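You operate a simulated robot arm through the tools that you are given. There is no shell and no other tool.

You run a simulated two-armed robot. Do the job below in one go: nothing can be reset, and whatever is moved stays where it is left.

Task
Tighten the oak tray's loose screw and sand off the scuff.
Fine: screwdriver and sanding block go back. Set down upright: sanding block. What is to be rubbed or washed off counts as gone when no trace of it is left.

It is judged by the outcome, as a careful person would: the job done as asked, and still so three seconds after it is handed in. It fails if anything else is knocked over, pushed out of place, dropped, spilled or broken.

Robot
Two 7-joint arms with two-finger parallel grippers on one trunk that stands fixed in place. Base frame: the origin is at the foot of the trunk, x ahead of it, y to its left, z up. Units: mm, degrees, N and s.
The left shoulder is at [70, 163, 1220], the right one opposite. With the tool pointing down near the work surface each hand reaches from about 320 to 860 mm from the base axis, measured 20 degrees to its own side. Payload 3.43 kg a hand.
Tool frame (each hand has its own): the origin (TCP) lies between the finger pads and is the grasp point; the fingertips stand 34 mm ahead of it; z points along the fingers, y is the line along which they close. Largest opening 128 mm; finger width 24, thickness 12; the body of the gripper, 48 by 130 mm, starts 96 mm behind the TCP.
Orientation is that of the tool frame in the base frame, as a unit quaternion [w, x, y, z]. With the fingers straight down and closing along the base's y, the tool's x points along the base's -x, its y along +y and its z along -z.

Tools
- The arms move only by the tool arm_command. It takes "left_commands", "right_commands" or both (then of equal length, played together; a hand with none holds still); each is a list of rows, each a list of 3 entries, a list of its own where there are three numbers: the opening, from 0 (shut) to 1 (fully open), then the shift along the tool's x, y, z in units of 40 mm (1.0 is 40 mm), then the turn, a rotation vector about the tool's x, y, z in units of 8 degrees (1.0 is 8 degrees). In form: [[grip, [dx, dy, dz], [wx, wy, wz]], ...]. A call has 1 to 20 rows; each row shifts and turns the commanded pose from where the row before left it, along the tool's axes as they then stand. A call with a number of a shift or a turn outside -1 to 1 is refused whole. A row lasts 0.2 s, in which the tool goes at most 50 mm and 8.6 degrees; a call with a longer step from one row to the next is refused whole, and so is a gripper value outside its range. Where a pose cannot be reached the arm comes as near as it can. A force on the tool above 60 N (or 10 N above the force at the start of the call, whichever is more), or a blocked arm, ends the call early, and 0.2 s more pass. The fingers move at their own pace (about 153 mm/s each) and stop on an object; they squeeze with about 41 N. The grip force told is the motor's: it shows also when the fingers shut on nothing. Time passes only in rows, and 0.2 s behind the last, so rows that do not move let the fingers close. The reply holds the time, the measured pose of the TCP, the force on the tool along the base axes, the opening and the grip force, in the units named above and with some noise, with the torque about the TCP (base axes, N m) and any sound that the robot's microphone picked up.
- Cameras (640 x 400 px; columns grow to the right, rows downward): "scene" is now at [101.9, -71.4, 1442.9]; the picture's right is [-0.80, -0.60, 0.00], its down [-0.37, 0.49, -0.79] and it looks along [0.47, -0.63, -0.62] (base axes); focal length 214 px, centre (320, 200). "left" rides on the left gripper at [76, 11, -160] in its tool frame; the picture's right is [-0.15, 0.99, 0.00], its down [-0.88, -0.13, -0.46] and it looks along [-0.45, -0.07, 0.89] (tool axes); focal length 234 px, centre (320, 200). "right" rides on the right gripper at [76, -11, -160] in its tool frame; the picture's right is [0.15, 0.99, 0.00], its down [-0.88, 0.13, -0.46] and it looks along [-0.45, 0.07, 0.89] (tool axes); focal length 234 px, centre (320, 200). There is no depth. A picture from a camera that has moved, and an enlarged one, comes with that camera's place and axes in the base frame and with its lens.
- capture(camera): a new picture of that camera. The clock stands still meanwhile.
- move_column(by): slides the trunk up (or, below 0, down) by that many mm; the arms and the scene camera ride with it, the base frame stays. It gives what a move gives, with no picture.
- head_to(pan, tilt): turns the head with the scene camera to pan (to the left, within 86 degrees either way) and tilt (down, from -29 to 69), counted from straight ahead of the robot. It gives what a move gives.
- inspect(camera, box): a new picture of the part [left, top, right, bottom] of that camera's present view, enlarged. The clock stands still meanwhile.
- job_done(): hands the job in; it is judged then, once.

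Nothing tells you positions but the pictures and the camera data. Unless the task says otherwise, let go and move clear before handing in.

The tools are called after "Call:" by a JSON object that holds its "fn" and its "kwargs". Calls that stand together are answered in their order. arm_command: Moves the arms, as the interface text tells. Its arguments: {"type":"object","properties":{"left_commands":{"type":"array"},"right_commands":{"type":"array"}},"required":[]} The other tools are called the same way: move_column (by) slides the trunk up or down; head_to (pan, tilt) turns the head that bears the scene camera; capture (camera) takes a picture; inspect (camera, box) takes an enlarged picture of a part of a camera's view; job_done () hands the job in.

At the start:

```text
t: 0.0
left_ee_pos: [611.8, -26.8, 1113.4]
left_tcp_rot: [0.0, 0.0, 1.0, 0.001]
left_ft_force: [0.3, -0.2, -0.1]
left_wrist_torque: [0.02, 0.01, 0.02]
left_opening: 127.9
left_finger_force: 0.1
right_ee_pos: [457.5, -480.8, 1196.0]
right_tcp_rot: [0.001, 0.0, 1.0, 0.0]
right_ft_force: [-0.1, 0.2, -0.2]
right_wrist_torque: [-0.04, -0.02, 0.0]
right_opening: 127.8
right_finger_force: 0.0
trunk travel left (down, up): [-700.0, 240.0]
head pan, tilt: [-53.1, 38.1]
```

scene: 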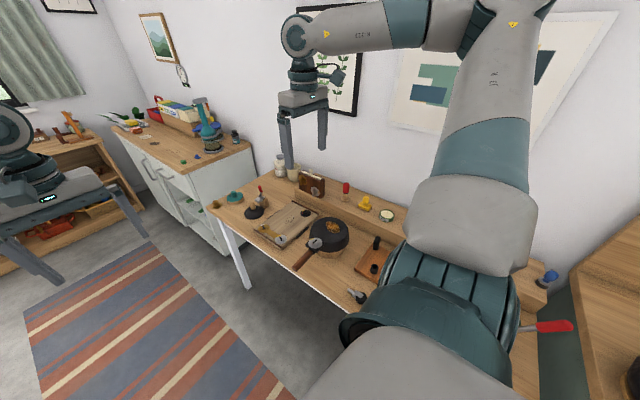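
right: 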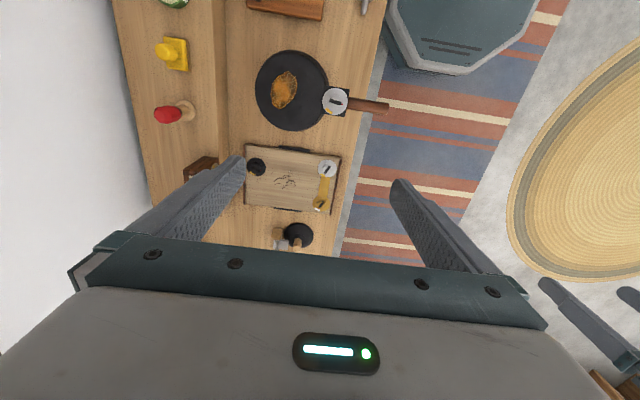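
left: 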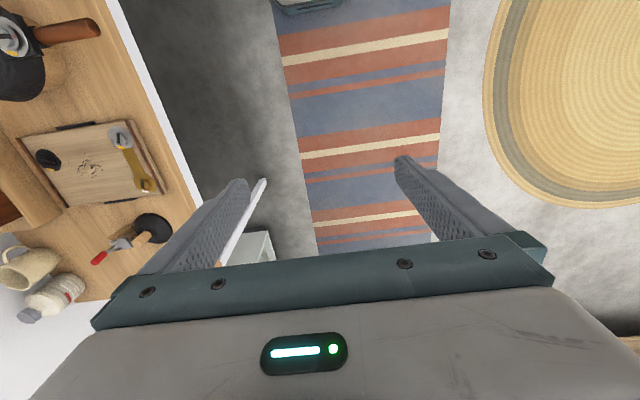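

I see a workbench on the robot's right with a pan, an oak tray, a holder with a screwdriver, and other things. I'll look closer before moving anything.

Call:
{"fn": "inspect", "kwargs": {"camera": "scene", "box": [200, 160, 420, 310]}}

Call:
{"fn": "inspect", "kwargs": {"camera": "right", "box": [140, 40, 400, 250]}}

Call:
{"fn": "inspect", "kwargs": {"camera": "left", "box": [0, 100, 220, 320]}}

```text
2.67 times, centred on (310, 235) of scene
camera zoom: at [101.9, -71.4, 1442.9], right [-0.8, -0.6, 0.0], down [-0.37, 0.49, -0.79], along [0.47, -0.63, -0.62], focal length 572 px, centre (347, 107)
```

zoom: 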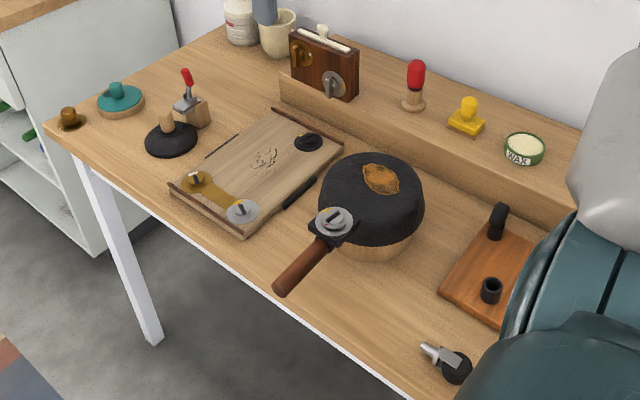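

```text
1.90 times, centred on (270, 145) of right
camera zoom: at [381.2, -493.8, 1356.4], right [-0.15, 0.99, 0.0], down [0.88, 0.13, 0.46], along [0.45, 0.07, -0.89], focal length 446 px, centre (415, 305)
```

zoom: 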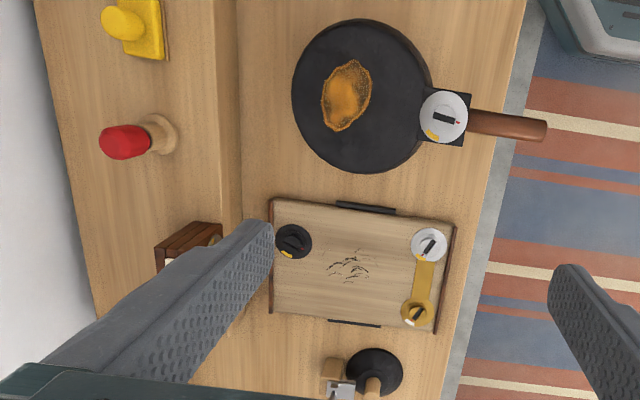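

```text
1.82 times, centred on (110, 210) of left
camera zoom: at [536.3, -15.3, 1273.5], right [0.15, 0.99, 0.0], down [0.88, -0.13, 0.46], along [0.45, -0.07, -0.89], focal length 426 px, centre (702, 182)
```

zoom: 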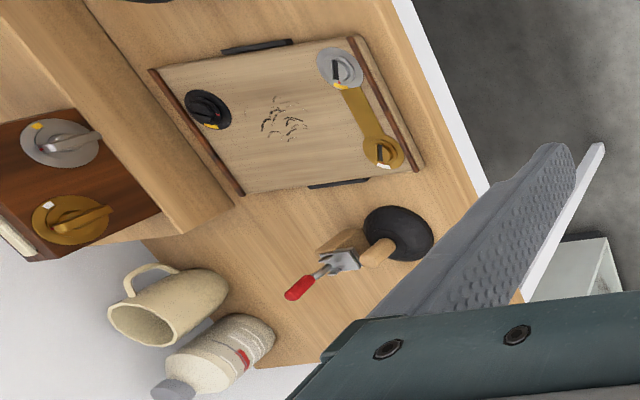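

The tray carries three screw-like discs and a scuff. I need closer views to tell the tools apart, so I'll turn the head and look around.

Call:
{"fn": "head_to", "kwargs": {"pan": -50, "tilt": 55}}

Call:
{"fn": "capture", "kwargs": {"camera": "scene"}}

Call:
{"fn": "inspect", "kwargs": {"camera": "right", "box": [120, 0, 260, 90]}}

Call:
{"fn": "inspect", "kwargs": {"camera": "right", "box": [230, 130, 350, 250]}}

```text
t: 0.8
left_ee_pos: [611.9, -25.6, 1114.2]
left_tcp_rot: [0.0, 0.0, 1.0, 0.001]
left_ft_force: [-0.1, 0.3, 0.0]
left_wrist_torque: [0.02, 0.01, 0.0]
left_opening: 128.1
left_finger_force: 0.0
right_ee_pos: [458.5, -479.8, 1196.8]
right_tcp_rot: [0.0, 0.0, 1.0, 0.0]
right_ft_force: [-0.4, 0.4, 0.3]
right_wrist_torque: [-0.01, -0.03, -0.01]
right_opening: 127.8
right_finger_force: 0.1
trunk travel left (down, up): [-700.0, 240.0]
head pan, tilt: [-50.0, 55.0]
```

```text
taken
camera scene: at [96.4, -57.8, 1419.5], right [-0.77, -0.64, 0.0], down [-0.53, 0.63, -0.57], along [0.37, -0.44, -0.82], focal length 214 px, centre (320, 200)
```

scene: 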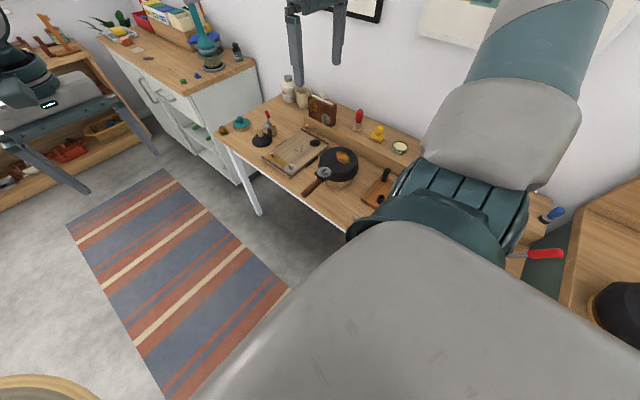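

```text
4.44 times, centred on (190, 45) of right
camera zoom: at [381.1, -493.9, 1356.4], right [-0.15, 0.99, 0.0], down [0.88, 0.13, 0.46], along [0.45, 0.07, -0.89], focal length 1041 px, centre (898, 889)
```

zoom: 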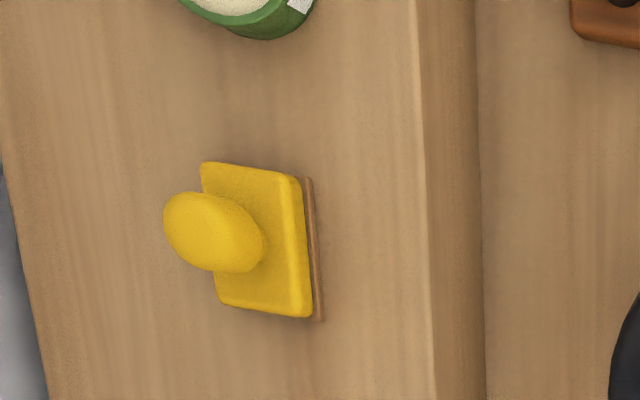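

```text
3.33 times, centred on (290, 190) of right
camera zoom: at [381.1, -493.9, 1356.4], right [-0.15, 0.99, 0.0], down [0.88, 0.13, 0.46], along [0.45, 0.07, -0.89], focal length 781 px, centre (420, 233)
```

zoom: 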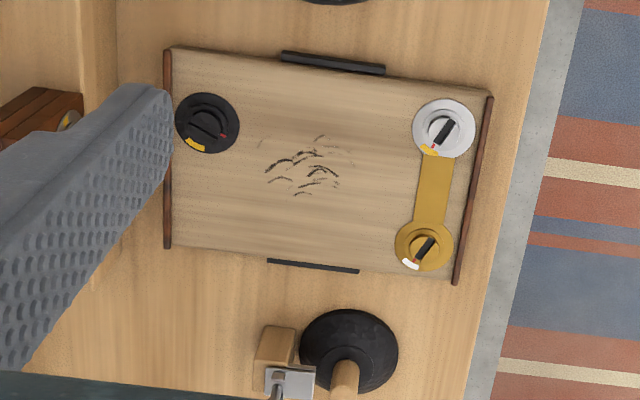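

The bench runs along the robot's right side, with its top at roughly z≈750. Next I'll zoom in on each tool and each screw.

Call:
{"fn": "inspect", "kwargs": {"camera": "scene", "box": [230, 85, 350, 195]}}

Call:
{"fn": "inspect", "kwargs": {"camera": "scene", "box": [330, 100, 430, 215]}}

Call:
{"fn": "inspect", "kwargs": {"camera": "scene", "box": [490, 180, 610, 270]}}

Call:
{"fn": "inspect", "kwargs": {"camera": "left", "box": [70, 180, 190, 280]}}

Call:
{"fn": "inspect", "kwargs": {"camera": "left", "box": [20, 110, 170, 210]}}

```text
3.64 times, centred on (290, 140) of scene
camera zoom: at [96.4, -57.8, 1419.5], right [-0.77, -0.64, 0.0], down [-0.53, 0.63, -0.57], along [0.37, -0.44, -0.82], focal length 780 px, centre (429, 418)
```

zoom: 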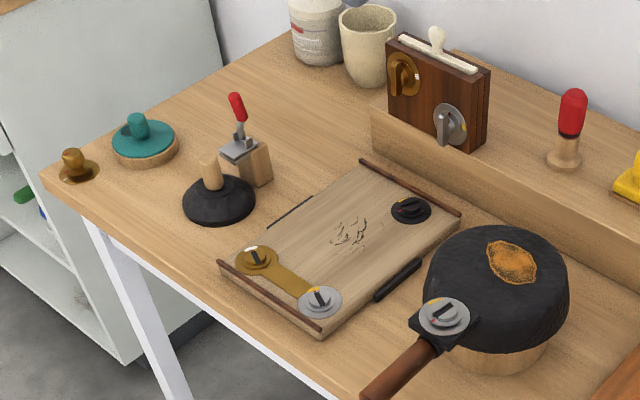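

```text
3.48 times, centred on (380, 158) of scene
camera zoom: at [96.4, -57.8, 1419.5], right [-0.77, -0.64, 0.0], down [-0.53, 0.63, -0.57], along [0.37, -0.44, -0.82], focal length 746 px, centre (111, 348)
```

zoom: 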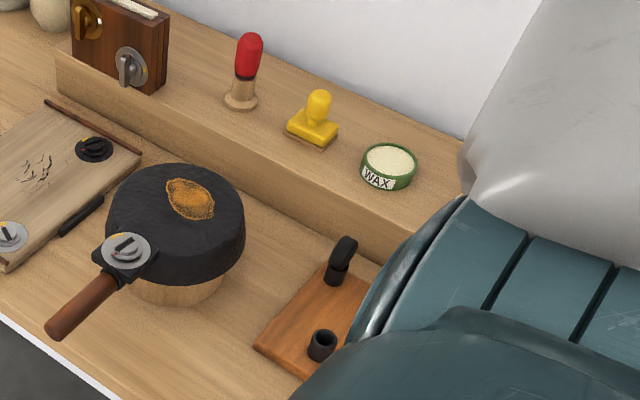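

```text
4.44 times, centred on (550, 225) of scene
camera zoom: at [96.4, -57.8, 1419.5], right [-0.77, -0.64, 0.0], down [-0.53, 0.63, -0.57], along [0.37, -0.44, -0.82], focal length 953 px, centre (-702, 89)
```

zoom: 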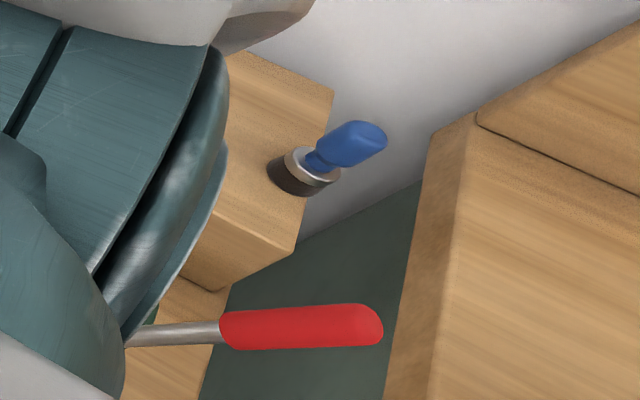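

```text
4.00 times, centred on (130, 230) of left
camera zoom: at [536.3, -15.3, 1273.6], right [0.15, 0.99, 0.0], down [0.88, -0.13, 0.46], along [0.45, -0.07, -0.89], focal length 937 px, centre (1080, 80)
```

zoom: 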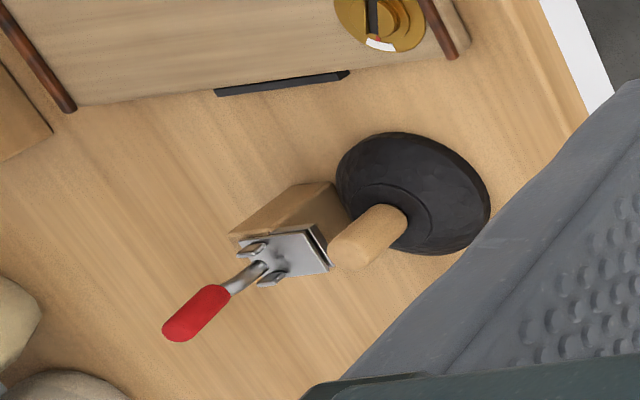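

```text
4.00 times, centred on (95, 160) of left
camera zoom: at [536.3, -15.3, 1273.6], right [0.15, 0.99, 0.0], down [0.88, -0.13, 0.46], along [0.45, -0.07, -0.89], focal length 937 px, centre (1220, 360)
```

zoom: 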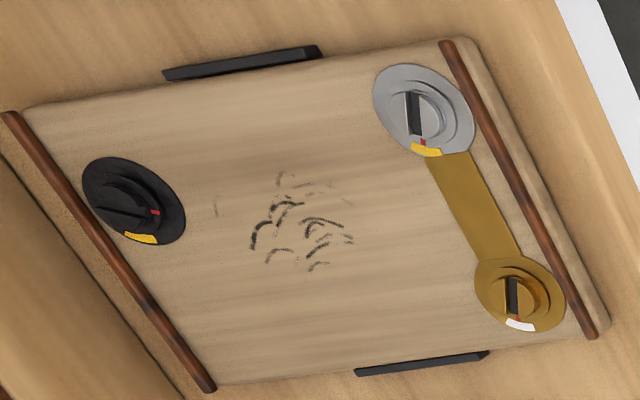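

The black screw's red pointer is off its yellow band, so it is the loose one; the silver and brass pointers sit on their bands. My own arm hides the right end of the bench, so I'll move both hands aside to see it.

Call:
{"fn": "arm_command", "kwargs": {"left_commands": [[1, [0, 0.9, 0], [0, 0, 0]], [1, [0, 0.9, 0], [0, 0, 0]], [1, [0, 0.9, 0], [0, 0, 0]], [1, [0, 0.9, 0], [0, 0, 0]], [1, [0, 0.9, 0], [0, 0, 0]], [1, [0, 0.9, 0], [0, 0, 0]]], "right_commands": [[1, [-0.6, 0.9, 0], [0, 0, 0]], [1, [-0.6, 0.9, 0], [0, 0, 0]], [1, [-0.6, 0.9, 0], [0, 0, 0]], [1, [-0.6, 0.9, 0], [0, 0, 0]], [1, [-0.6, 0.9, 0], [0, 0, 0]], [1, [-0.6, 0.9, 0], [0, 0, 0]]]}}

Call:
{"fn": "head_to", "kwargs": {"pan": -70, "tilt": 50}}

Call:
{"fn": "capture", "kwargs": {"camera": "scene"}}

Call:
{"fn": "capture", "kwargs": {"camera": "right"}}

```text
t: 2.2
left_ee_pos: [612.5, 195.1, 1111.6]
left_tcp_rot: [-0.001, 0.0, 1.0, -0.001]
left_ft_force: [0.6, -0.5, 0.1]
left_wrist_torque: [-0.04, 0.05, -0.02]
left_opening: 128.1
left_finger_force: 0.1
right_ee_pos: [604.4, -266.1, 1197.0]
right_tcp_rot: [0.0, 0.0, 1.0, -0.001]
right_ft_force: [0.0, 0.7, -0.3]
right_wrist_torque: [-0.04, -0.02, 0.01]
right_opening: 128.1
right_finger_force: 0.0
trunk travel left (down, up): [-700.0, 240.0]
head pan, tilt: [-50.0, 55.0]
```

```text
t: 3.0
left_ee_pos: [611.2, 191.8, 1113.8]
left_tcp_rot: [-0.001, -0.001, 1.0, 0.0]
left_ft_force: [0.0, 0.4, -0.6]
left_wrist_torque: [0.01, 0.0, 0.01]
left_opening: 128.0
left_finger_force: 0.1
right_ee_pos: [603.8, -269.0, 1197.9]
right_tcp_rot: [-0.001, 0.0, 1.0, 0.0]
right_ft_force: [-0.3, -0.4, -0.1]
right_wrist_torque: [0.01, -0.01, 0.02]
right_opening: 128.2
right_finger_force: 0.2
trunk travel left (down, up): [-700.0, 240.0]
head pan, tilt: [-70.0, 50.0]
```

```text
taken
camera scene: at [76.2, -75.3, 1425.9], right [-0.94, -0.34, 0.0], down [-0.26, 0.72, -0.64], along [0.22, -0.6, -0.77], focal length 214 px, centre (320, 200)
```

scene: 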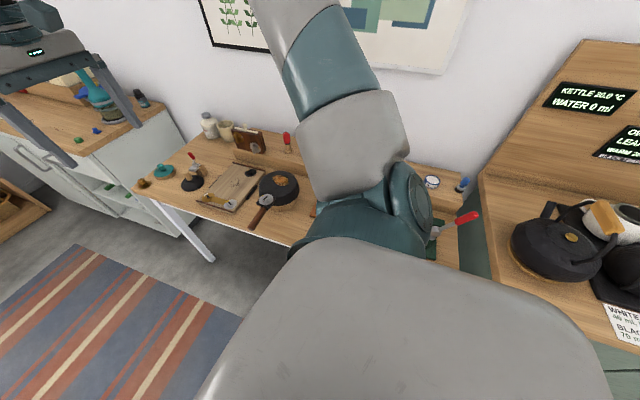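

```text
taken
camera right: at [526.1, -281.8, 1357.1], right [-0.15, 0.99, 0.0], down [0.88, 0.13, 0.46], along [0.45, 0.07, -0.89], focal length 234 px, centre (320, 200)
```

right: 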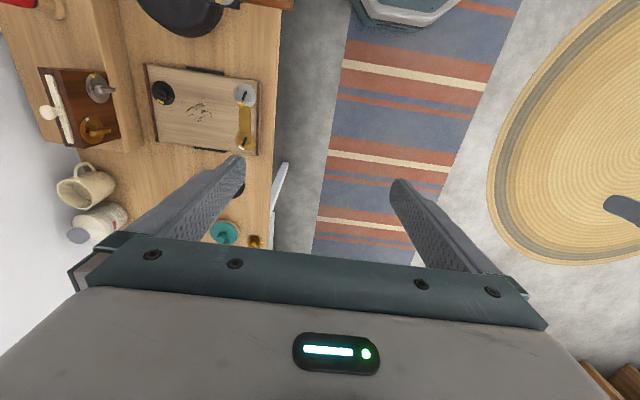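

The right arm's forearm still hides part of the bench, so I'll zoom on the right-hand part.

Call:
{"fn": "inspect", "kwargs": {"camera": "scene", "box": [400, 160, 500, 270]}}

Call:
{"fn": "inspect", "kwargs": {"camera": "scene", "box": [130, 100, 330, 250]}}

```text
3.64 times, centred on (450, 215) of scene
camera zoom: at [76.2, -75.3, 1425.9], right [-0.94, -0.34, 0.0], down [-0.26, 0.72, -0.64], along [0.22, -0.6, -0.77], focal length 780 px, centre (-153, 146)
```

zoom: 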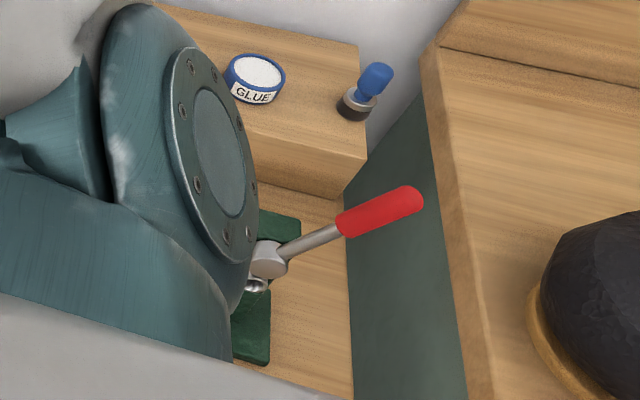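

```text
2.67 times, centred on (230, 175) of scene
camera zoom: at [76.2, -75.3, 1425.9], right [-0.94, -0.34, 0.0], down [-0.26, 0.72, -0.64], along [0.22, -0.6, -0.77], focal length 572 px, centre (560, 267)
```

zoom: 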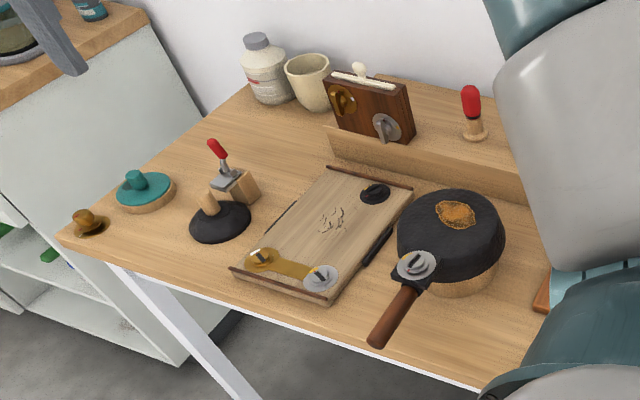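

The tools I've made out don't yet settle which is the screwdriver. I'll bring the right hand's camera over the right-hand end of the bench to look.

Call:
{"fn": "arm_command", "kwargs": {"right_commands": [[1, [0.76, -0.6, 0], [0, 0, 0]], [1, [0.76, -0.6, 0], [0, 0, 0]], [1, [0.76, -0.6, 0], [0, 0, 0]], [1, [0.76, -0.6, 0], [0, 0, 0]], [1, [0.76, -0.6, 0], [0, 0, 0]], [1, [0.76, -0.6, 0], [0, 0, 0]], [1, [0.76, -0.6, 0], [0, 0, 0]], [1, [0.76, -0.6, 0], [0, 0, 0]], [1, [0.76, -0.6, 0], [0, 0, 0]], [1, [0.76, -0.6, 0], [0, 0, 0]]]}}

Call:
{"fn": "capture", "kwargs": {"camera": "right"}}

Call:
{"fn": "capture", "kwargs": {"camera": "scene"}}

```text
t: 5.4
left_ee_pos: [611.3, 192.8, 1115.1]
left_tcp_rot: [0.001, -0.001, 1.0, 0.0]
left_ft_force: [1.0, 0.1, 0.0]
left_wrist_torque: [0.0, -0.03, 0.02]
left_opening: 128.3
left_finger_force: 0.1
right_ee_pos: [289.1, -502.5, 1167.0]
right_tcp_rot: [-0.066, -0.002, 0.998, -0.001]
right_ft_force: [-0.4, -1.0, 0.3]
right_wrist_torque: [0.0, -0.04, -0.02]
right_opening: 128.0
right_finger_force: 0.1
trunk travel left (down, up): [-700.0, 240.0]
head pan, tilt: [-70.0, 50.0]
stopped in row 10 (right hand): the arm was blocked; the commanded pose is now the measured one
```

```text
taken
camera right: at [234.7, -515.3, 1336.0], right [-0.15, 0.99, 0.02], down [0.93, 0.13, 0.34], along [0.33, 0.07, -0.94], focal length 234 px, centre (320, 200)
```

right: 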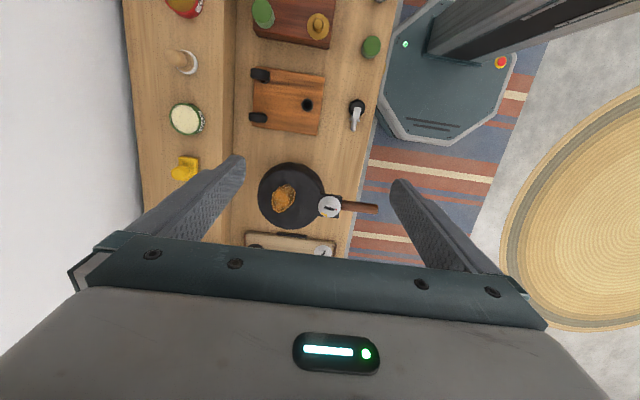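

```text
taken
camera scene: at [74.6, -74.5, 1426.1], right [-0.94, -0.34, 0.0], down [-0.26, 0.72, -0.64], along [0.22, -0.6, -0.77], focal length 214 px, centre (320, 200)
```

scene: 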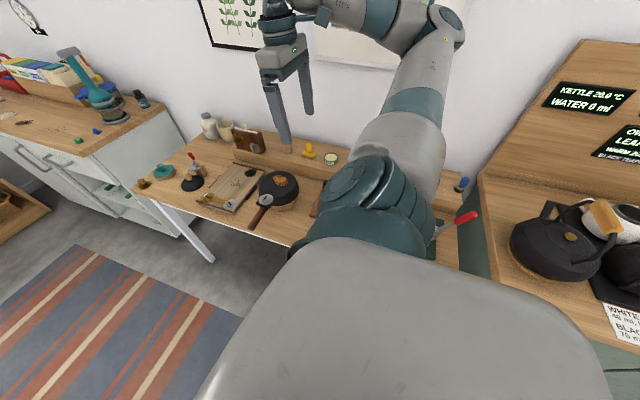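

The arm stopped at its near-side limit, but the view is useful. I'll zoom on the right-end items.

Call:
{"fn": "inspect", "kwargs": {"camera": "right", "box": [130, 0, 390, 150]}}

Call:
{"fn": "inspect", "kwargs": {"camera": "right", "box": [330, 60, 400, 150]}}

Call:
{"fn": "inspect", "kwargs": {"camera": "right", "box": [140, 30, 240, 200]}}

```text
2.46 times, centred on (260, 75) of right
camera zoom: at [234.7, -515.3, 1336.0], right [-0.15, 0.99, 0.02], down [0.93, 0.13, 0.34], along [0.33, 0.07, -0.94], focal length 576 px, centre (468, 508)
```

zoom: 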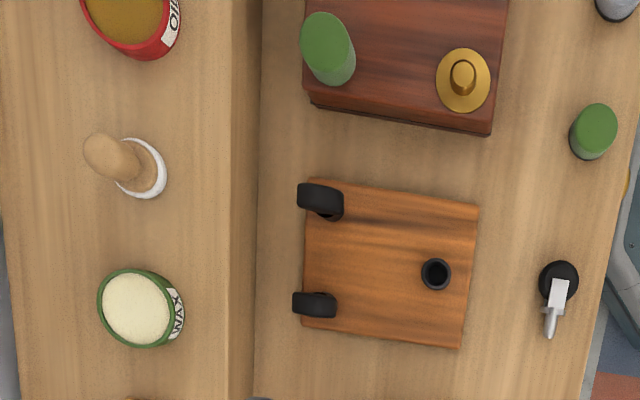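

```text
4.44 times, centred on (365, 105) of right
camera zoom: at [234.7, -515.3, 1336.0], right [-0.15, 0.99, 0.02], down [0.93, 0.13, 0.34], along [0.33, 0.07, -0.94], focal length 1041 px, centre (120, 622)
```

zoom: 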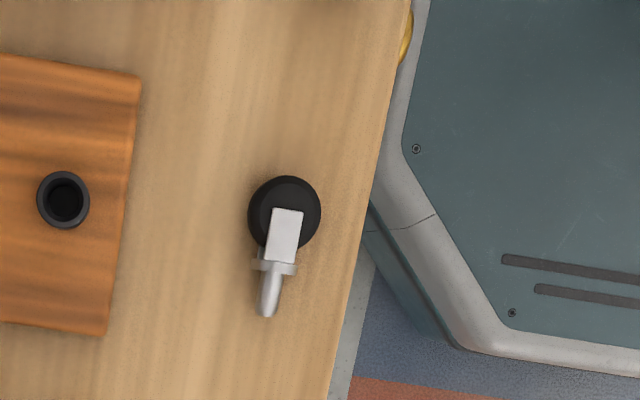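

```text
2.35 times, centred on (190, 115) of right
camera zoom: at [234.7, -515.3, 1336.0], right [-0.15, 0.99, 0.02], down [0.93, 0.13, 0.34], along [0.33, 0.07, -0.94], focal length 551 px, centre (626, 400)
```

zoom: 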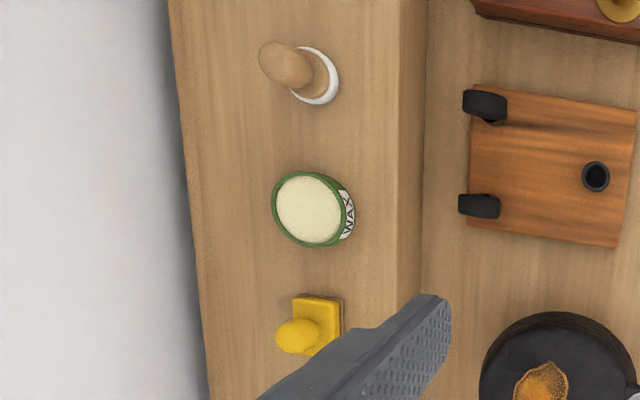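

Many distractors sit here: oil, wax and glue tins, a dabber and so on. I'll zoom on the red-handled upright tool, the yellow block and the wooden-knob tool from the scene camera, which now has a clear line to them.

Call:
{"fn": "inspect", "kwargs": {"camera": "scene", "box": [270, 120, 350, 180]}}

Call:
{"fn": "inspect", "kwargs": {"camera": "scene", "box": [420, 160, 490, 220]}}

Call:
{"fn": "inspect", "kwargs": {"camera": "right", "box": [120, 120, 240, 260]}}

```text
6.67 times, centred on (310, 150) of scene
camera zoom: at [74.6, -74.5, 1426.1], right [-0.94, -0.34, 0.0], down [-0.26, 0.72, -0.64], along [0.22, -0.6, -0.77], focal length 1430 px, centre (387, 533)
```

zoom: 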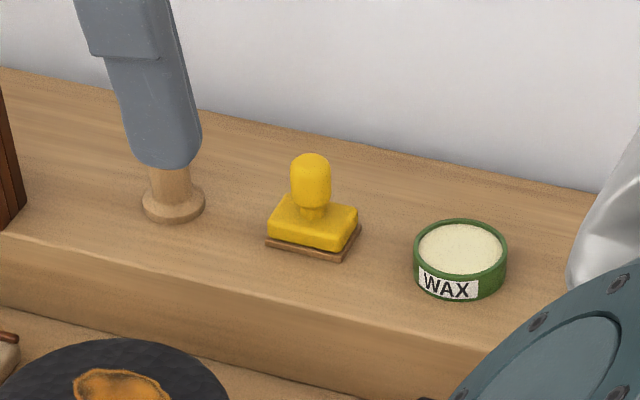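

```text
6.67 times, centred on (455, 190) of scene
camera zoom: at [74.6, -74.5, 1426.1], right [-0.94, -0.34, 0.0], down [-0.26, 0.72, -0.64], along [0.22, -0.6, -0.77], focal length 1430 px, centre (-580, 267)
```

zoom: 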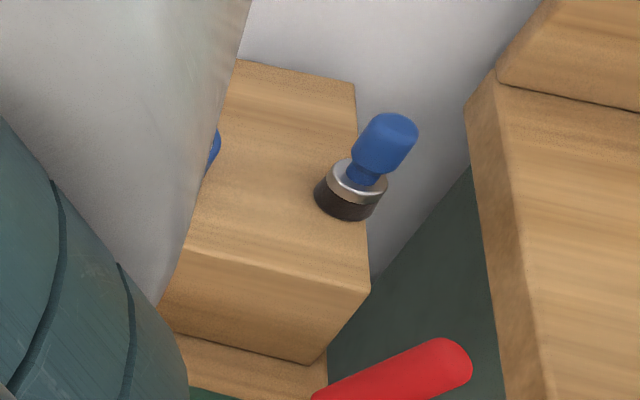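

```text
2.86 times, centred on (180, 190) of right
camera zoom: at [234.7, -515.3, 1336.0], right [-0.15, 0.99, 0.02], down [0.93, 0.13, 0.34], along [0.33, 0.07, -0.94], focal length 669 px, centre (720, 229)
```

zoom: 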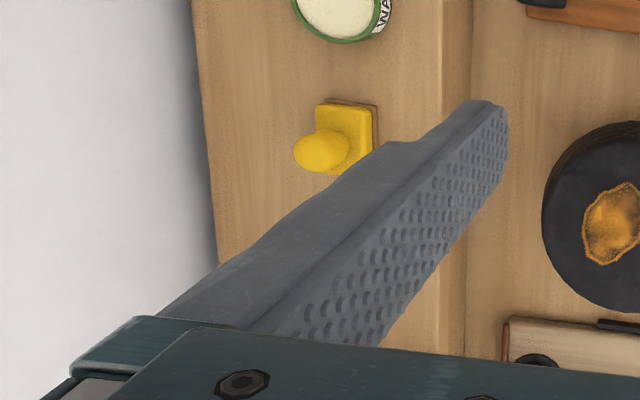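

The yellow block has a brown abrasive face underneath, so I take it for the sanding block. The red tool was hidden by my finger, so I'll move the right hand over toward the tray and look at it again.

Call:
{"fn": "arm_command", "kwargs": {"right_commands": [[1, [-0.9, 0.2, 0], [0, -0.95, 0]], [1, [-0.9, 0.2, 0], [0, 0, 0]], [1, [-0.9, 0.2, 0], [0, 0, 0]], [1, [-0.9, 0, 0], [0, 0, 0]], [1, [-0.9, 0, 0], [0, 0, 0]], [1, [-0.9, 0, 0], [0, 0, 0]], [1, [-0.9, 0, 0], [0, 0, 0]]]}}

Call:
{"fn": "capture", "kwargs": {"camera": "right"}}

Call:
{"fn": "inspect", "kwargs": {"camera": "scene", "box": [260, 120, 330, 170]}}

```text
t: 7.0
left_ee_pos: [614.8, 192.3, 1112.7]
left_tcp_rot: [-0.001, 0.0, 1.0, 0.0]
left_ft_force: [0.5, 1.0, -0.4]
left_wrist_torque: [0.01, 0.06, -0.01]
left_opening: 127.9
left_finger_force: 0.1
right_ee_pos: [544.3, -481.9, 1160.1]
right_tcp_rot: [-0.002, -0.001, 1.0, -0.002]
right_ft_force: [0.4, -0.1, -0.4]
right_wrist_torque: [-0.02, 0.03, 0.01]
right_opening: 128.0
right_finger_force: 0.0
trunk travel left (down, up): [-700.0, 240.0]
head pan, tilt: [-70.0, 50.0]
```

```text
taken
camera right: at [468.4, -493.4, 1319.5], right [-0.15, 0.99, 0.0], down [0.88, 0.13, 0.45], along [0.45, 0.07, -0.89], focal length 234 px, centre (320, 200)
```

right: 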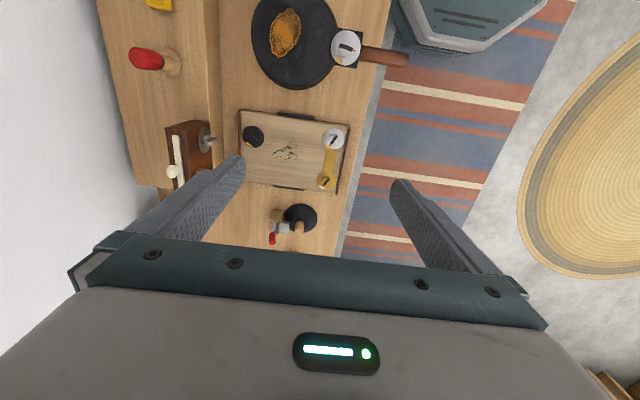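

```text
8.00 times, centred on (295, 145) of scene
camera zoom: at [79.3, -74.6, 1425.7], right [-0.94, -0.34, 0.0], down [-0.26, 0.72, -0.64], along [0.22, -0.6, -0.77], focal length 1716 px, centre (520, 640)
```

zoom: 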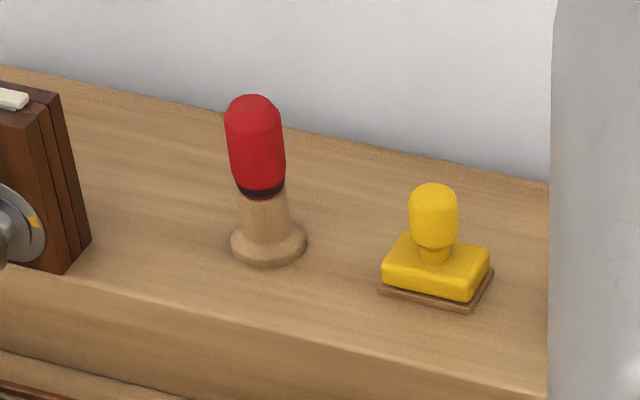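

The red handle with a dark collar standing in a wooden sleeve looks like the screwdriver in its stand. Before committing, I'll check the teal disc, the black disc, and the screws in more detail.

Call:
{"fn": "inspect", "kwargs": {"camera": "scene", "box": [130, 140, 220, 210]}}

Call:
{"fn": "inspect", "kwargs": {"camera": "right", "box": [230, 100, 360, 200]}}

Call:
{"fn": "inspect", "kwargs": {"camera": "scene", "box": [190, 155, 310, 230]}}

Call:
{"fn": "inspect", "kwargs": {"camera": "right", "box": [120, 20, 220, 90]}}

```text
5.71 times, centred on (175, 175) of scene
camera zoom: at [79.3, -74.6, 1425.7], right [-0.94, -0.34, 0.0], down [-0.26, 0.72, -0.64], along [0.22, -0.6, -0.77], focal length 1226 px, centre (1149, 343)
```

zoom: 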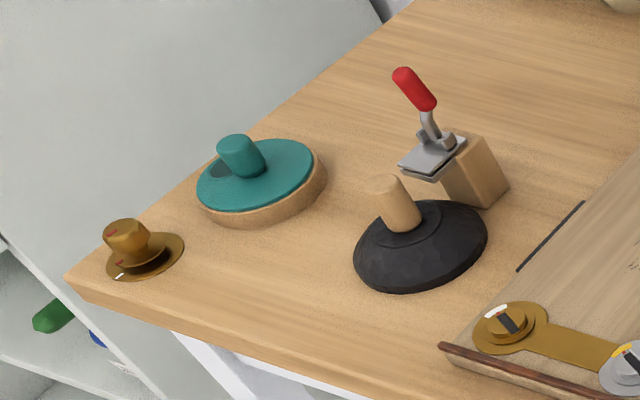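

```text
4.00 times, centred on (295, 150) of right
camera zoom: at [468.4, -493.4, 1319.5], right [-0.15, 0.99, 0.0], down [0.88, 0.13, 0.45], along [0.45, 0.07, -0.89], focal length 937 px, centre (420, 400)
```

zoom: 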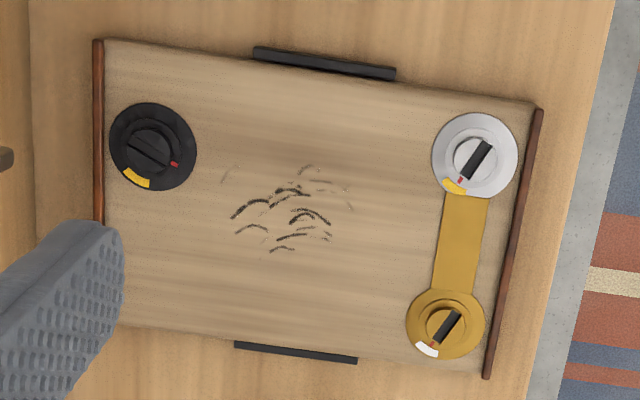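

```text
5.33 times, centred on (250, 192) of scene
camera zoom: at [79.3, -74.6, 1425.7], right [-0.94, -0.34, 0.0], down [-0.26, 0.72, -0.64], along [0.22, -0.6, -0.77], focal length 1144 px, centre (693, 240)
```

zoom: 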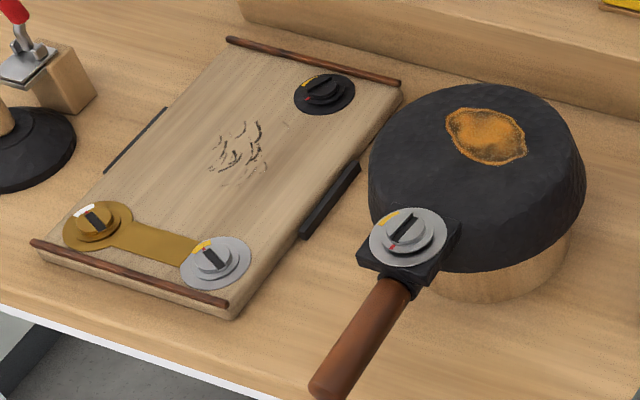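

```text
5.71 times, centred on (170, 55) of right
camera zoom: at [468.4, -493.4, 1319.5], right [-0.15, 0.99, 0.0], down [0.88, 0.13, 0.45], along [0.45, 0.07, -0.89], focal length 1338 px, centre (1177, 1029)
```

zoom: 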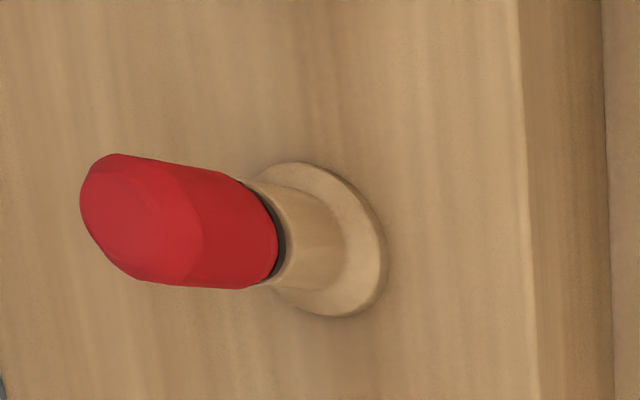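

Tray: x≈551–723, y≈−657…−408; the black screw is near [604, −626], the scuff near [637, −549], the red screwdriver near [480, −761], and the yellow sanding block near [377, −761]. I'll bring the right hand above the shelf for a close look.

Call:
{"fn": "arm_command", "kwargs": {"right_commands": [[1, [0.2, -0.8, 0.3], [0, 0, 0]], [1, [0.2, -0.8, 0.3], [0, 0, 0]], [1, [0.2, -0.8, 0.3], [0, 0, 0]], [1, [0.2, -0.8, 0.3], [0, 0, 0]], [1, [0.2, -0.8, 0.3], [0, 0, 0]], [1, [0.2, -0.8, 0.3], [0, 0, 0]], [1, [0.2, -0.8, 0.3], [0, 0, 0]], [1, [0.2, -0.8, 0.3], [0, 0, 0]]]}}

Call:
{"fn": "capture", "kwargs": {"camera": "right"}}

Call:
{"fn": "capture", "kwargs": {"camera": "scene"}}

```text
t: 8.8
left_ee_pos: [613.7, 190.6, 1114.7]
left_tcp_rot: [0.0, -0.001, 1.0, 0.002]
left_ft_force: [0.6, -0.4, -0.7]
left_wrist_torque: [0.02, -0.01, -0.03]
left_opening: 128.0
left_finger_force: 0.0
right_ee_pos: [464.5, -656.3, 1065.7]
right_tcp_rot: [0.0, 0.002, 1.0, -0.002]
right_ft_force: [0.7, -0.6, -1.0]
right_wrist_torque: [0.03, 0.01, -0.03]
right_opening: 127.8
right_finger_force: 0.0
right hand out of reach, approached as far as the arm can: row 6, 7, 8
trunk travel left (down, up): [-700.0, 240.0]
head pan, tilt: [-70.0, 50.0]
```

```text
taken
camera right: at [388.9, -667.8, 1225.3], right [-0.14, 0.99, 0.0], down [0.88, 0.13, 0.45], along [0.45, 0.06, -0.89], focal length 234 px, centre (320, 200)
```

right: 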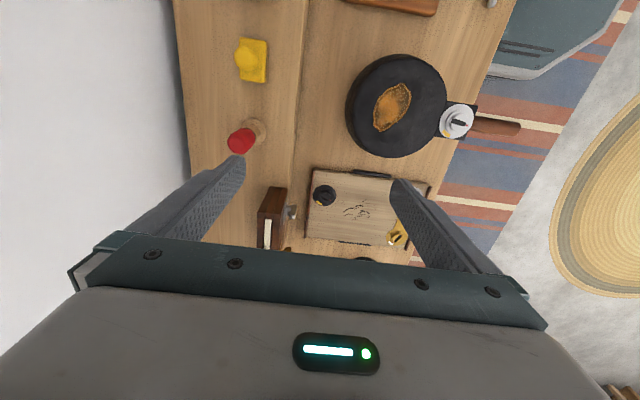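

```text
taken
camera scene: at [76.3, -76.4, 1425.9], right [-0.94, -0.34, 0.0], down [-0.26, 0.72, -0.64], along [0.22, -0.6, -0.77], focal length 214 px, centre (320, 200)
```

scene: 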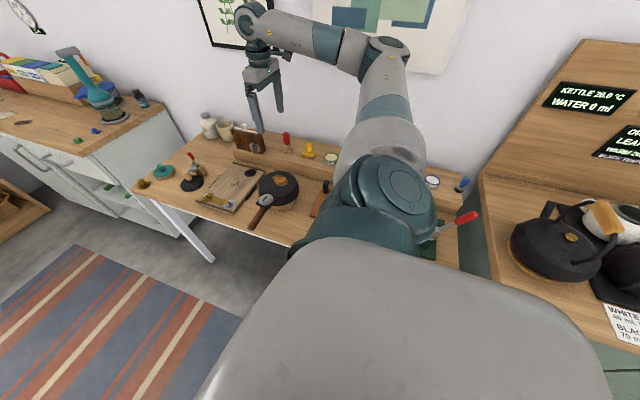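

The hand is at its reach limit at this height. Raising the trunk puts the shoulder higher above the shelf, so I'll do that and then come down over the screwdriver.

Call:
{"fn": "move_column", "kwargs": {"by": 120}}

Call:
{"fn": "arm_command", "kwargs": {"right_commands": [[1, [0, 0, 0.9], [0, 0, 0]], [1, [0, 0, 0.9], [0, 0, 0]], [1, [0, 0, 0.9], [0, 0, 0]], [1, [0, 0, 0.9], [0, 0, 0]], [1, [-0.1, -0.7, 0], [0, 0, 0]], [1, [-0.1, -0.7, 0], [0, 0, 0]], [1, [-0.1, -0.6, 0], [0, 0, 0]]]}}

Call:
{"fn": "capture", "kwargs": {"camera": "right"}}

Call:
{"fn": "capture", "kwargs": {"camera": "scene"}}

```text
t: 10.3
left_ee_pos: [613.2, 192.8, 1233.1]
left_tcp_rot: [0.0, -0.001, 1.0, 0.0]
left_ft_force: [0.4, 0.2, -0.8]
left_wrist_torque: [-0.01, 0.02, -0.01]
left_opening: 127.8
left_finger_force: 0.0
right_ee_pos: [467.1, -655.1, 1186.1]
right_tcp_rot: [-0.001, 0.0, 1.0, -0.002]
right_ft_force: [0.8, 0.5, 0.2]
right_wrist_torque: [-0.02, 0.0, -0.01]
right_opening: 128.3
right_finger_force: 0.1
trunk travel left (down, up): [-820.0, 120.0]
head pan, tilt: [-70.0, 50.0]
```

```text
t: 11.9
left_ee_pos: [613.1, 192.0, 1232.7]
left_tcp_rot: [0.0, -0.001, 1.0, 0.0]
left_ft_force: [-0.5, 0.7, 0.7]
left_wrist_torque: [-0.02, 0.01, 0.03]
left_opening: 127.8
left_finger_force: 0.1
right_ee_pos: [467.8, -655.9, 1041.2]
right_tcp_rot: [0.0, 0.002, 1.0, -0.003]
right_ft_force: [-0.1, 0.1, -0.7]
right_wrist_torque: [-0.02, -0.01, -0.05]
right_opening: 128.1
right_finger_force: 0.1
right hand out of reach, approached as far as the arm can: row 5, 6, 7
trunk travel left (down, up): [-820.0, 120.0]
head pan, tilt: [-70.0, 50.0]
```

```text
taken
camera right: at [391.5, -667.2, 1200.7], right [-0.14, 0.99, -0.01], down [0.88, 0.13, 0.46], along [0.45, 0.06, -0.89], focal length 234 px, centre (320, 200)
```

right: 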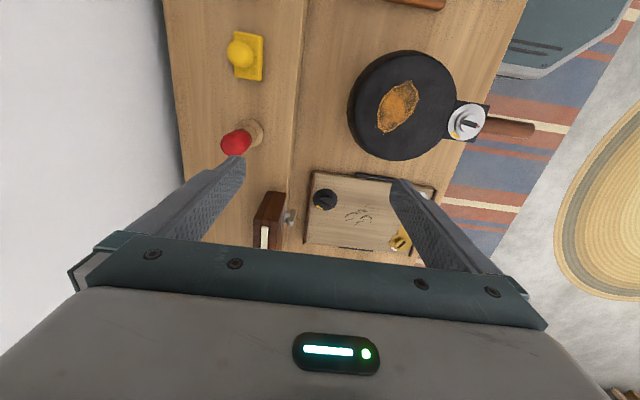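

```text
taken
camera scene: at [76.6, -74.9, 1545.9], right [-0.94, -0.34, 0.0], down [-0.26, 0.72, -0.64], along [0.22, -0.6, -0.77], focal length 214 px, centre (320, 200)
```

scene: 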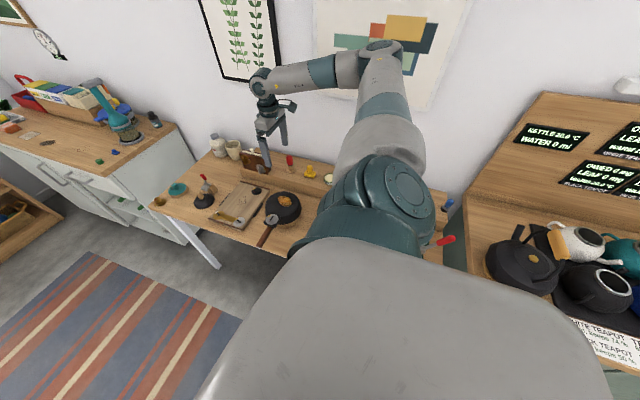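

The elbow and wrist configuration is the limit here, not distance. I'll yaw the hand toward the radial direction (clockwise from above) to free up reach, then try going further out.

Call:
{"fn": "arm_command", "kwargs": {"right_commands": [[1, [0, 0.3, 0], [0, 0, 1]], [1, [0, 0.2, 0], [0, 0, 1]], [1, [0, 0, 0], [0, 0, 1]], [1, [0, 0, 0], [0, 0, 1]], [1, [0, 0, 0], [0, 0, 1]], [1, [0, 0, 0], [0, 0, 1]], [1, [0, 0, 0], [0, 0, 1]]]}}

Call:
{"fn": "capture", "kwargs": {"camera": "right"}}

Call:
{"fn": "capture", "kwargs": {"camera": "scene"}}

```text
t: 13.5
left_ee_pos: [612.2, 192.7, 1234.1]
left_tcp_rot: [0.0, -0.001, 1.0, 0.0]
left_ft_force: [-0.3, -0.1, -0.2]
left_wrist_torque: [0.0, 0.0, 0.02]
left_opening: 128.0
left_finger_force: 0.0
right_ee_pos: [467.3, -635.6, 1039.6]
right_tcp_rot: [0.001, 0.472, 0.882, -0.002]
right_ft_force: [0.6, 0.0, -0.4]
right_wrist_torque: [-0.03, 0.01, 0.01]
right_opening: 128.0
right_finger_force: 0.1
trunk travel left (down, up): [-820.0, 120.0]
head pan, tilt: [-70.0, 50.0]
```

```text
taken
camera right: at [416.2, -579.9, 1198.8], right [0.74, 0.67, 0.0], down [0.6, -0.66, 0.46], along [0.31, -0.34, -0.89], focal length 234 px, centre (320, 200)
```

right: 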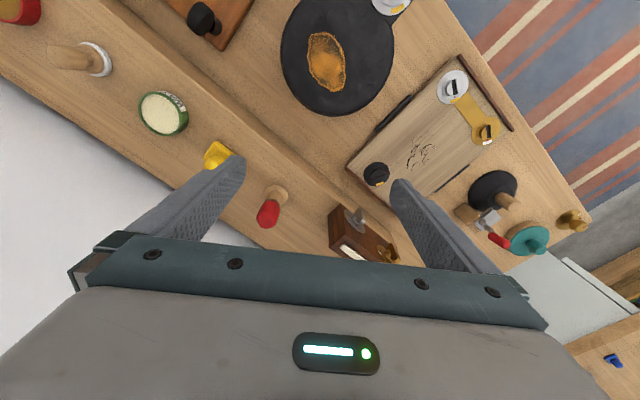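

```text
taken
camera scene: at [76.6, -74.5, 1546.0], right [-0.94, -0.34, 0.0], down [-0.26, 0.72, -0.64], along [0.22, -0.6, -0.77], focal length 214 px, centre (320, 200)
```

scene: 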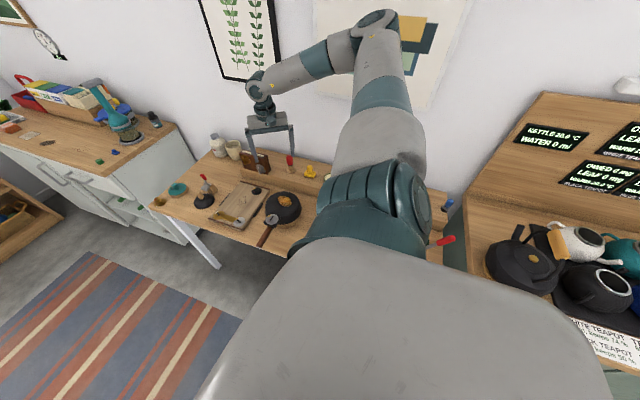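

Now I'll try to move out over the screwdriver.

Call:
{"fn": "arm_command", "kwargs": {"right_commands": [[1, [-0.61, -0.32, 0.1], [0, 0, 0]], [1, [-0.61, -0.32, 0.1], [0, 0, 0]], [1, [-0.61, -0.32, 0.1], [0, 0, 0]], [1, [-0.61, -0.32, 0.1], [0, 0, 0]]]}}

Call:
{"fn": "capture", "kwargs": {"camera": "right"}}

Call:
{"fn": "capture", "kwargs": {"camera": "scene"}}

```text
t: 14.5
left_ee_pos: [612.3, 192.9, 1232.6]
left_tcp_rot: [-0.001, -0.002, 1.0, 0.0]
left_ft_force: [0.3, -0.2, 0.0]
left_wrist_torque: [0.01, 0.02, 0.0]
left_opening: 128.2
left_finger_force: 0.1
right_ee_pos: [481.6, -745.3, 1022.2]
right_tcp_rot: [0.0, 0.47, 0.882, -0.002]
right_ft_force: [1.1, -0.2, 0.5]
right_wrist_torque: [0.01, 0.02, 0.01]
right_opening: 127.9
right_finger_force: 0.1
trunk travel left (down, up): [-820.0, 120.0]
head pan, tilt: [-70.0, 50.0]
```

```text
taken
camera right: at [429.2, -690.2, 1181.9], right [0.74, 0.67, 0.0], down [0.6, -0.66, 0.46], along [0.31, -0.34, -0.89], focal length 234 px, centre (320, 200)
```

right: 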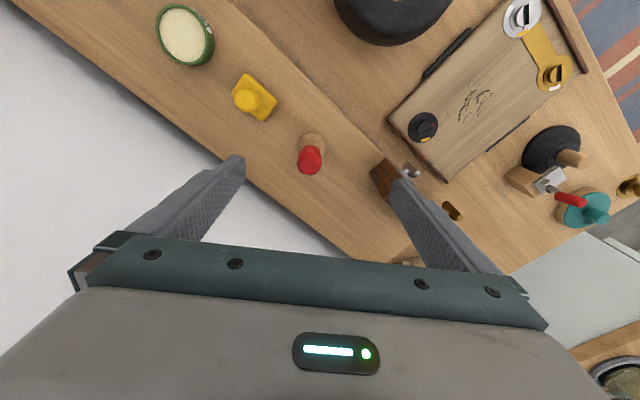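

```text
taken
camera scene: at [77.4, -75.6, 1545.9], right [-0.94, -0.34, 0.0], down [-0.26, 0.72, -0.64], along [0.22, -0.6, -0.77], focal length 214 px, centre (320, 200)
```

scene: 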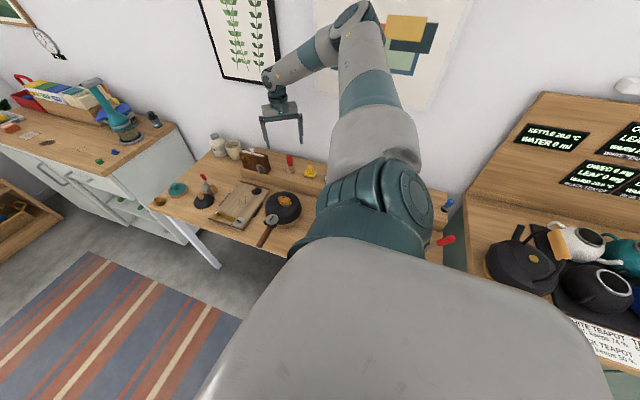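

The hand now reaches over the screwdriver. I'll zoom in to fix its exact position before grasping.

Call:
{"fn": "inspect", "kwargs": {"camera": "right", "box": [270, 110, 350, 190]}}

Call:
{"fn": "inspect", "kwargs": {"camera": "right", "box": [360, 100, 560, 260]}}

Call:
{"fn": "inspect", "kwargs": {"camera": "scene", "box": [230, 130, 330, 200]}}

```text
5.00 times, centred on (310, 150) of right
camera zoom: at [429.2, -690.2, 1181.9], right [0.74, 0.67, 0.0], down [0.6, -0.66, 0.46], along [0.31, -0.34, -0.89], focal length 1171 px, centre (370, 450)
```

zoom: 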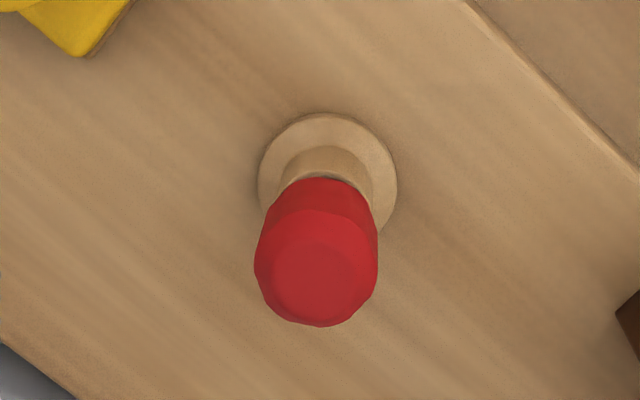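

```text
2.50 times, centred on (460, 180) of right
camera zoom: at [429.2, -690.2, 1181.9], right [0.74, 0.67, 0.0], down [0.6, -0.66, 0.46], along [0.31, -0.34, -0.89], focal length 585 px, centre (-30, 250)
```

zoom: 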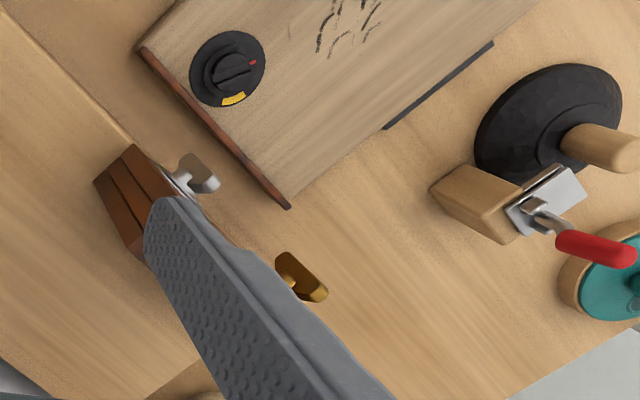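

```text
5.71 times, centred on (280, 165) of scene
camera zoom: at [77.4, -75.6, 1545.9], right [-0.94, -0.34, 0.0], down [-0.26, 0.72, -0.64], along [0.22, -0.6, -0.77], focal length 1226 px, centre (549, 400)
```

zoom: 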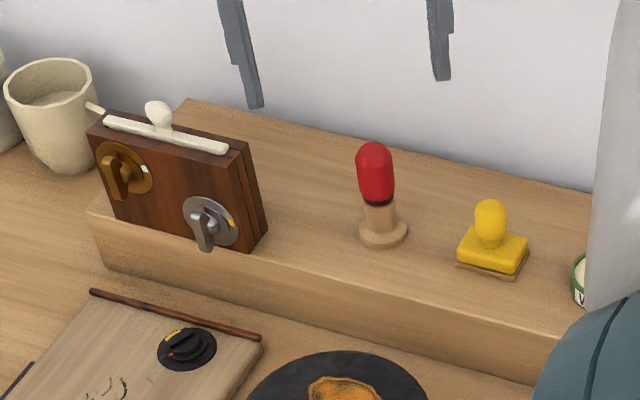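

The screwdriver axis is at about [480, −764], with its handle from z≈875 to 917 and about 30 mm across. I'll centre over it with a half-open gripper and check the alignment before descending.

Call:
{"fn": "arm_command", "kwargs": {"right_commands": [[0.5, [-0.373, -0.285, 0], [0, 0, 0]], [0.5, [0, 0, 0.5], [0, 0, 0]], [0.5, [0, 0, 0], [0, 0, 0]]]}}

Call:
{"fn": "capture", "kwargs": {"camera": "right"}}

```text
t: 15.3
left_ee_pos: [612.9, 191.7, 1233.6]
left_tcp_rot: [0.0, -0.001, 1.0, -0.001]
left_ft_force: [-1.1, -0.1, 0.5]
left_wrist_torque: [0.03, -0.01, -0.02]
left_opening: 127.9
left_finger_force: 0.0
right_ee_pos: [479.6, -763.2, 1002.0]
right_tcp_rot: [0.001, 0.47, 0.883, -0.001]
right_ft_force: [-0.4, 0.1, 0.4]
right_wrist_torque: [-0.03, 0.0, 0.0]
right_opening: 63.9
right_finger_force: 0.2
trunk travel left (down, up): [-820.0, 120.0]
head pan, tilt: [-70.0, 50.0]
```

```text
taken
camera right: at [427.9, -708.0, 1161.7], right [0.74, 0.67, 0.0], down [0.6, -0.66, 0.46], along [0.31, -0.34, -0.89], focal length 234 px, centre (320, 200)
```

right: 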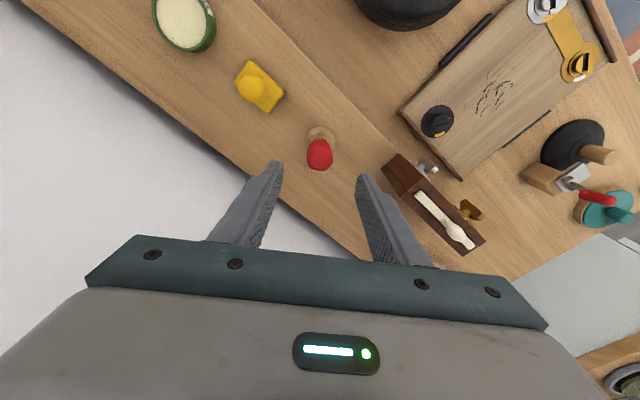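

The handle is centred between the fingers and the caddy is clear. Descending to the handle and closing.

Call:
{"fn": "arm_command", "kwargs": {"right_commands": [[0.5, [0, 0, 0.7], [0, 0, 0]], [0.5, [0, 0, 0.7], [0, 0, 0]], [0.5, [0, 0, 0.7], [0, 0, 0]], [0.5, [0, 0, 0.5], [0, 0, 0]], [0.5, [0, 0, 0], [0, 0, 0]]]}}

Call:
{"fn": "capture", "kwargs": {"camera": "right"}}

Call:
{"fn": "inspect", "kwargs": {"camera": "scene", "box": [230, 130, 330, 200]}}

```text
t: 16.5
left_ee_pos: [612.5, 191.4, 1234.4]
left_tcp_rot: [0.0, 0.0, 1.0, 0.0]
left_ft_force: [-0.2, -0.5, 0.8]
left_wrist_torque: [0.02, 0.0, 0.03]
left_opening: 128.2
left_finger_force: 0.0
right_ee_pos: [473.6, -761.5, 928.1]
right_tcp_rot: [0.0, 0.471, 0.882, -0.001]
right_ft_force: [0.1, -0.7, -0.2]
right_wrist_torque: [0.0, -0.06, -0.01]
right_opening: 64.0
right_finger_force: 0.0
right hand out of reach, approached as far as the arm can: row 3, 4
trunk travel left (down, up): [-820.0, 120.0]
head pan, tilt: [-70.0, 50.0]
```

```text
taken
camera right: at [421.7, -705.5, 1087.0], right [0.74, 0.67, 0.0], down [0.6, -0.66, 0.46], along [0.31, -0.34, -0.89], focal length 234 px, centre (320, 200)
```

right: 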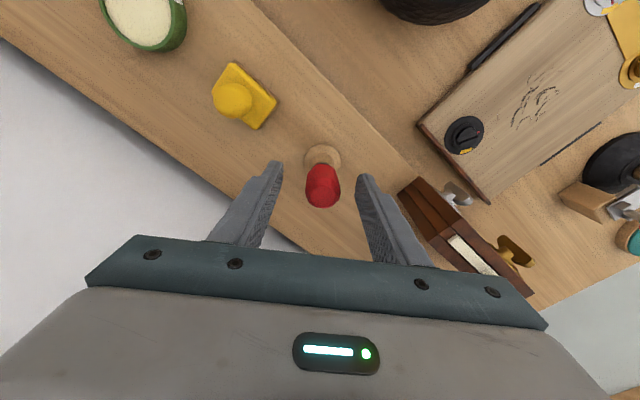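

```text
5.71 times, centred on (280, 165) of scene
camera zoom: at [75.6, -75.8, 1546.0], right [-0.94, -0.34, 0.0], down [-0.26, 0.72, -0.64], along [0.22, -0.6, -0.77], focal length 1226 px, centre (549, 400)
```

zoom: 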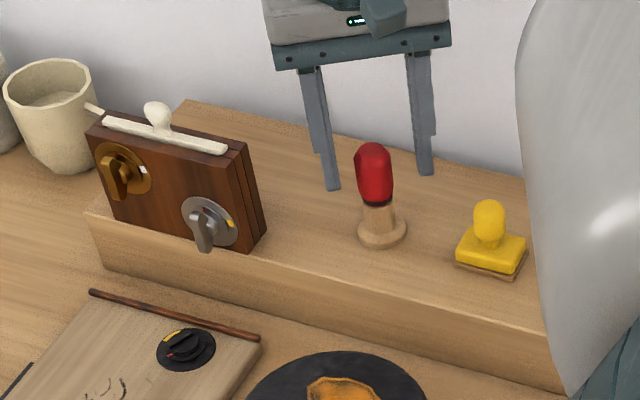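

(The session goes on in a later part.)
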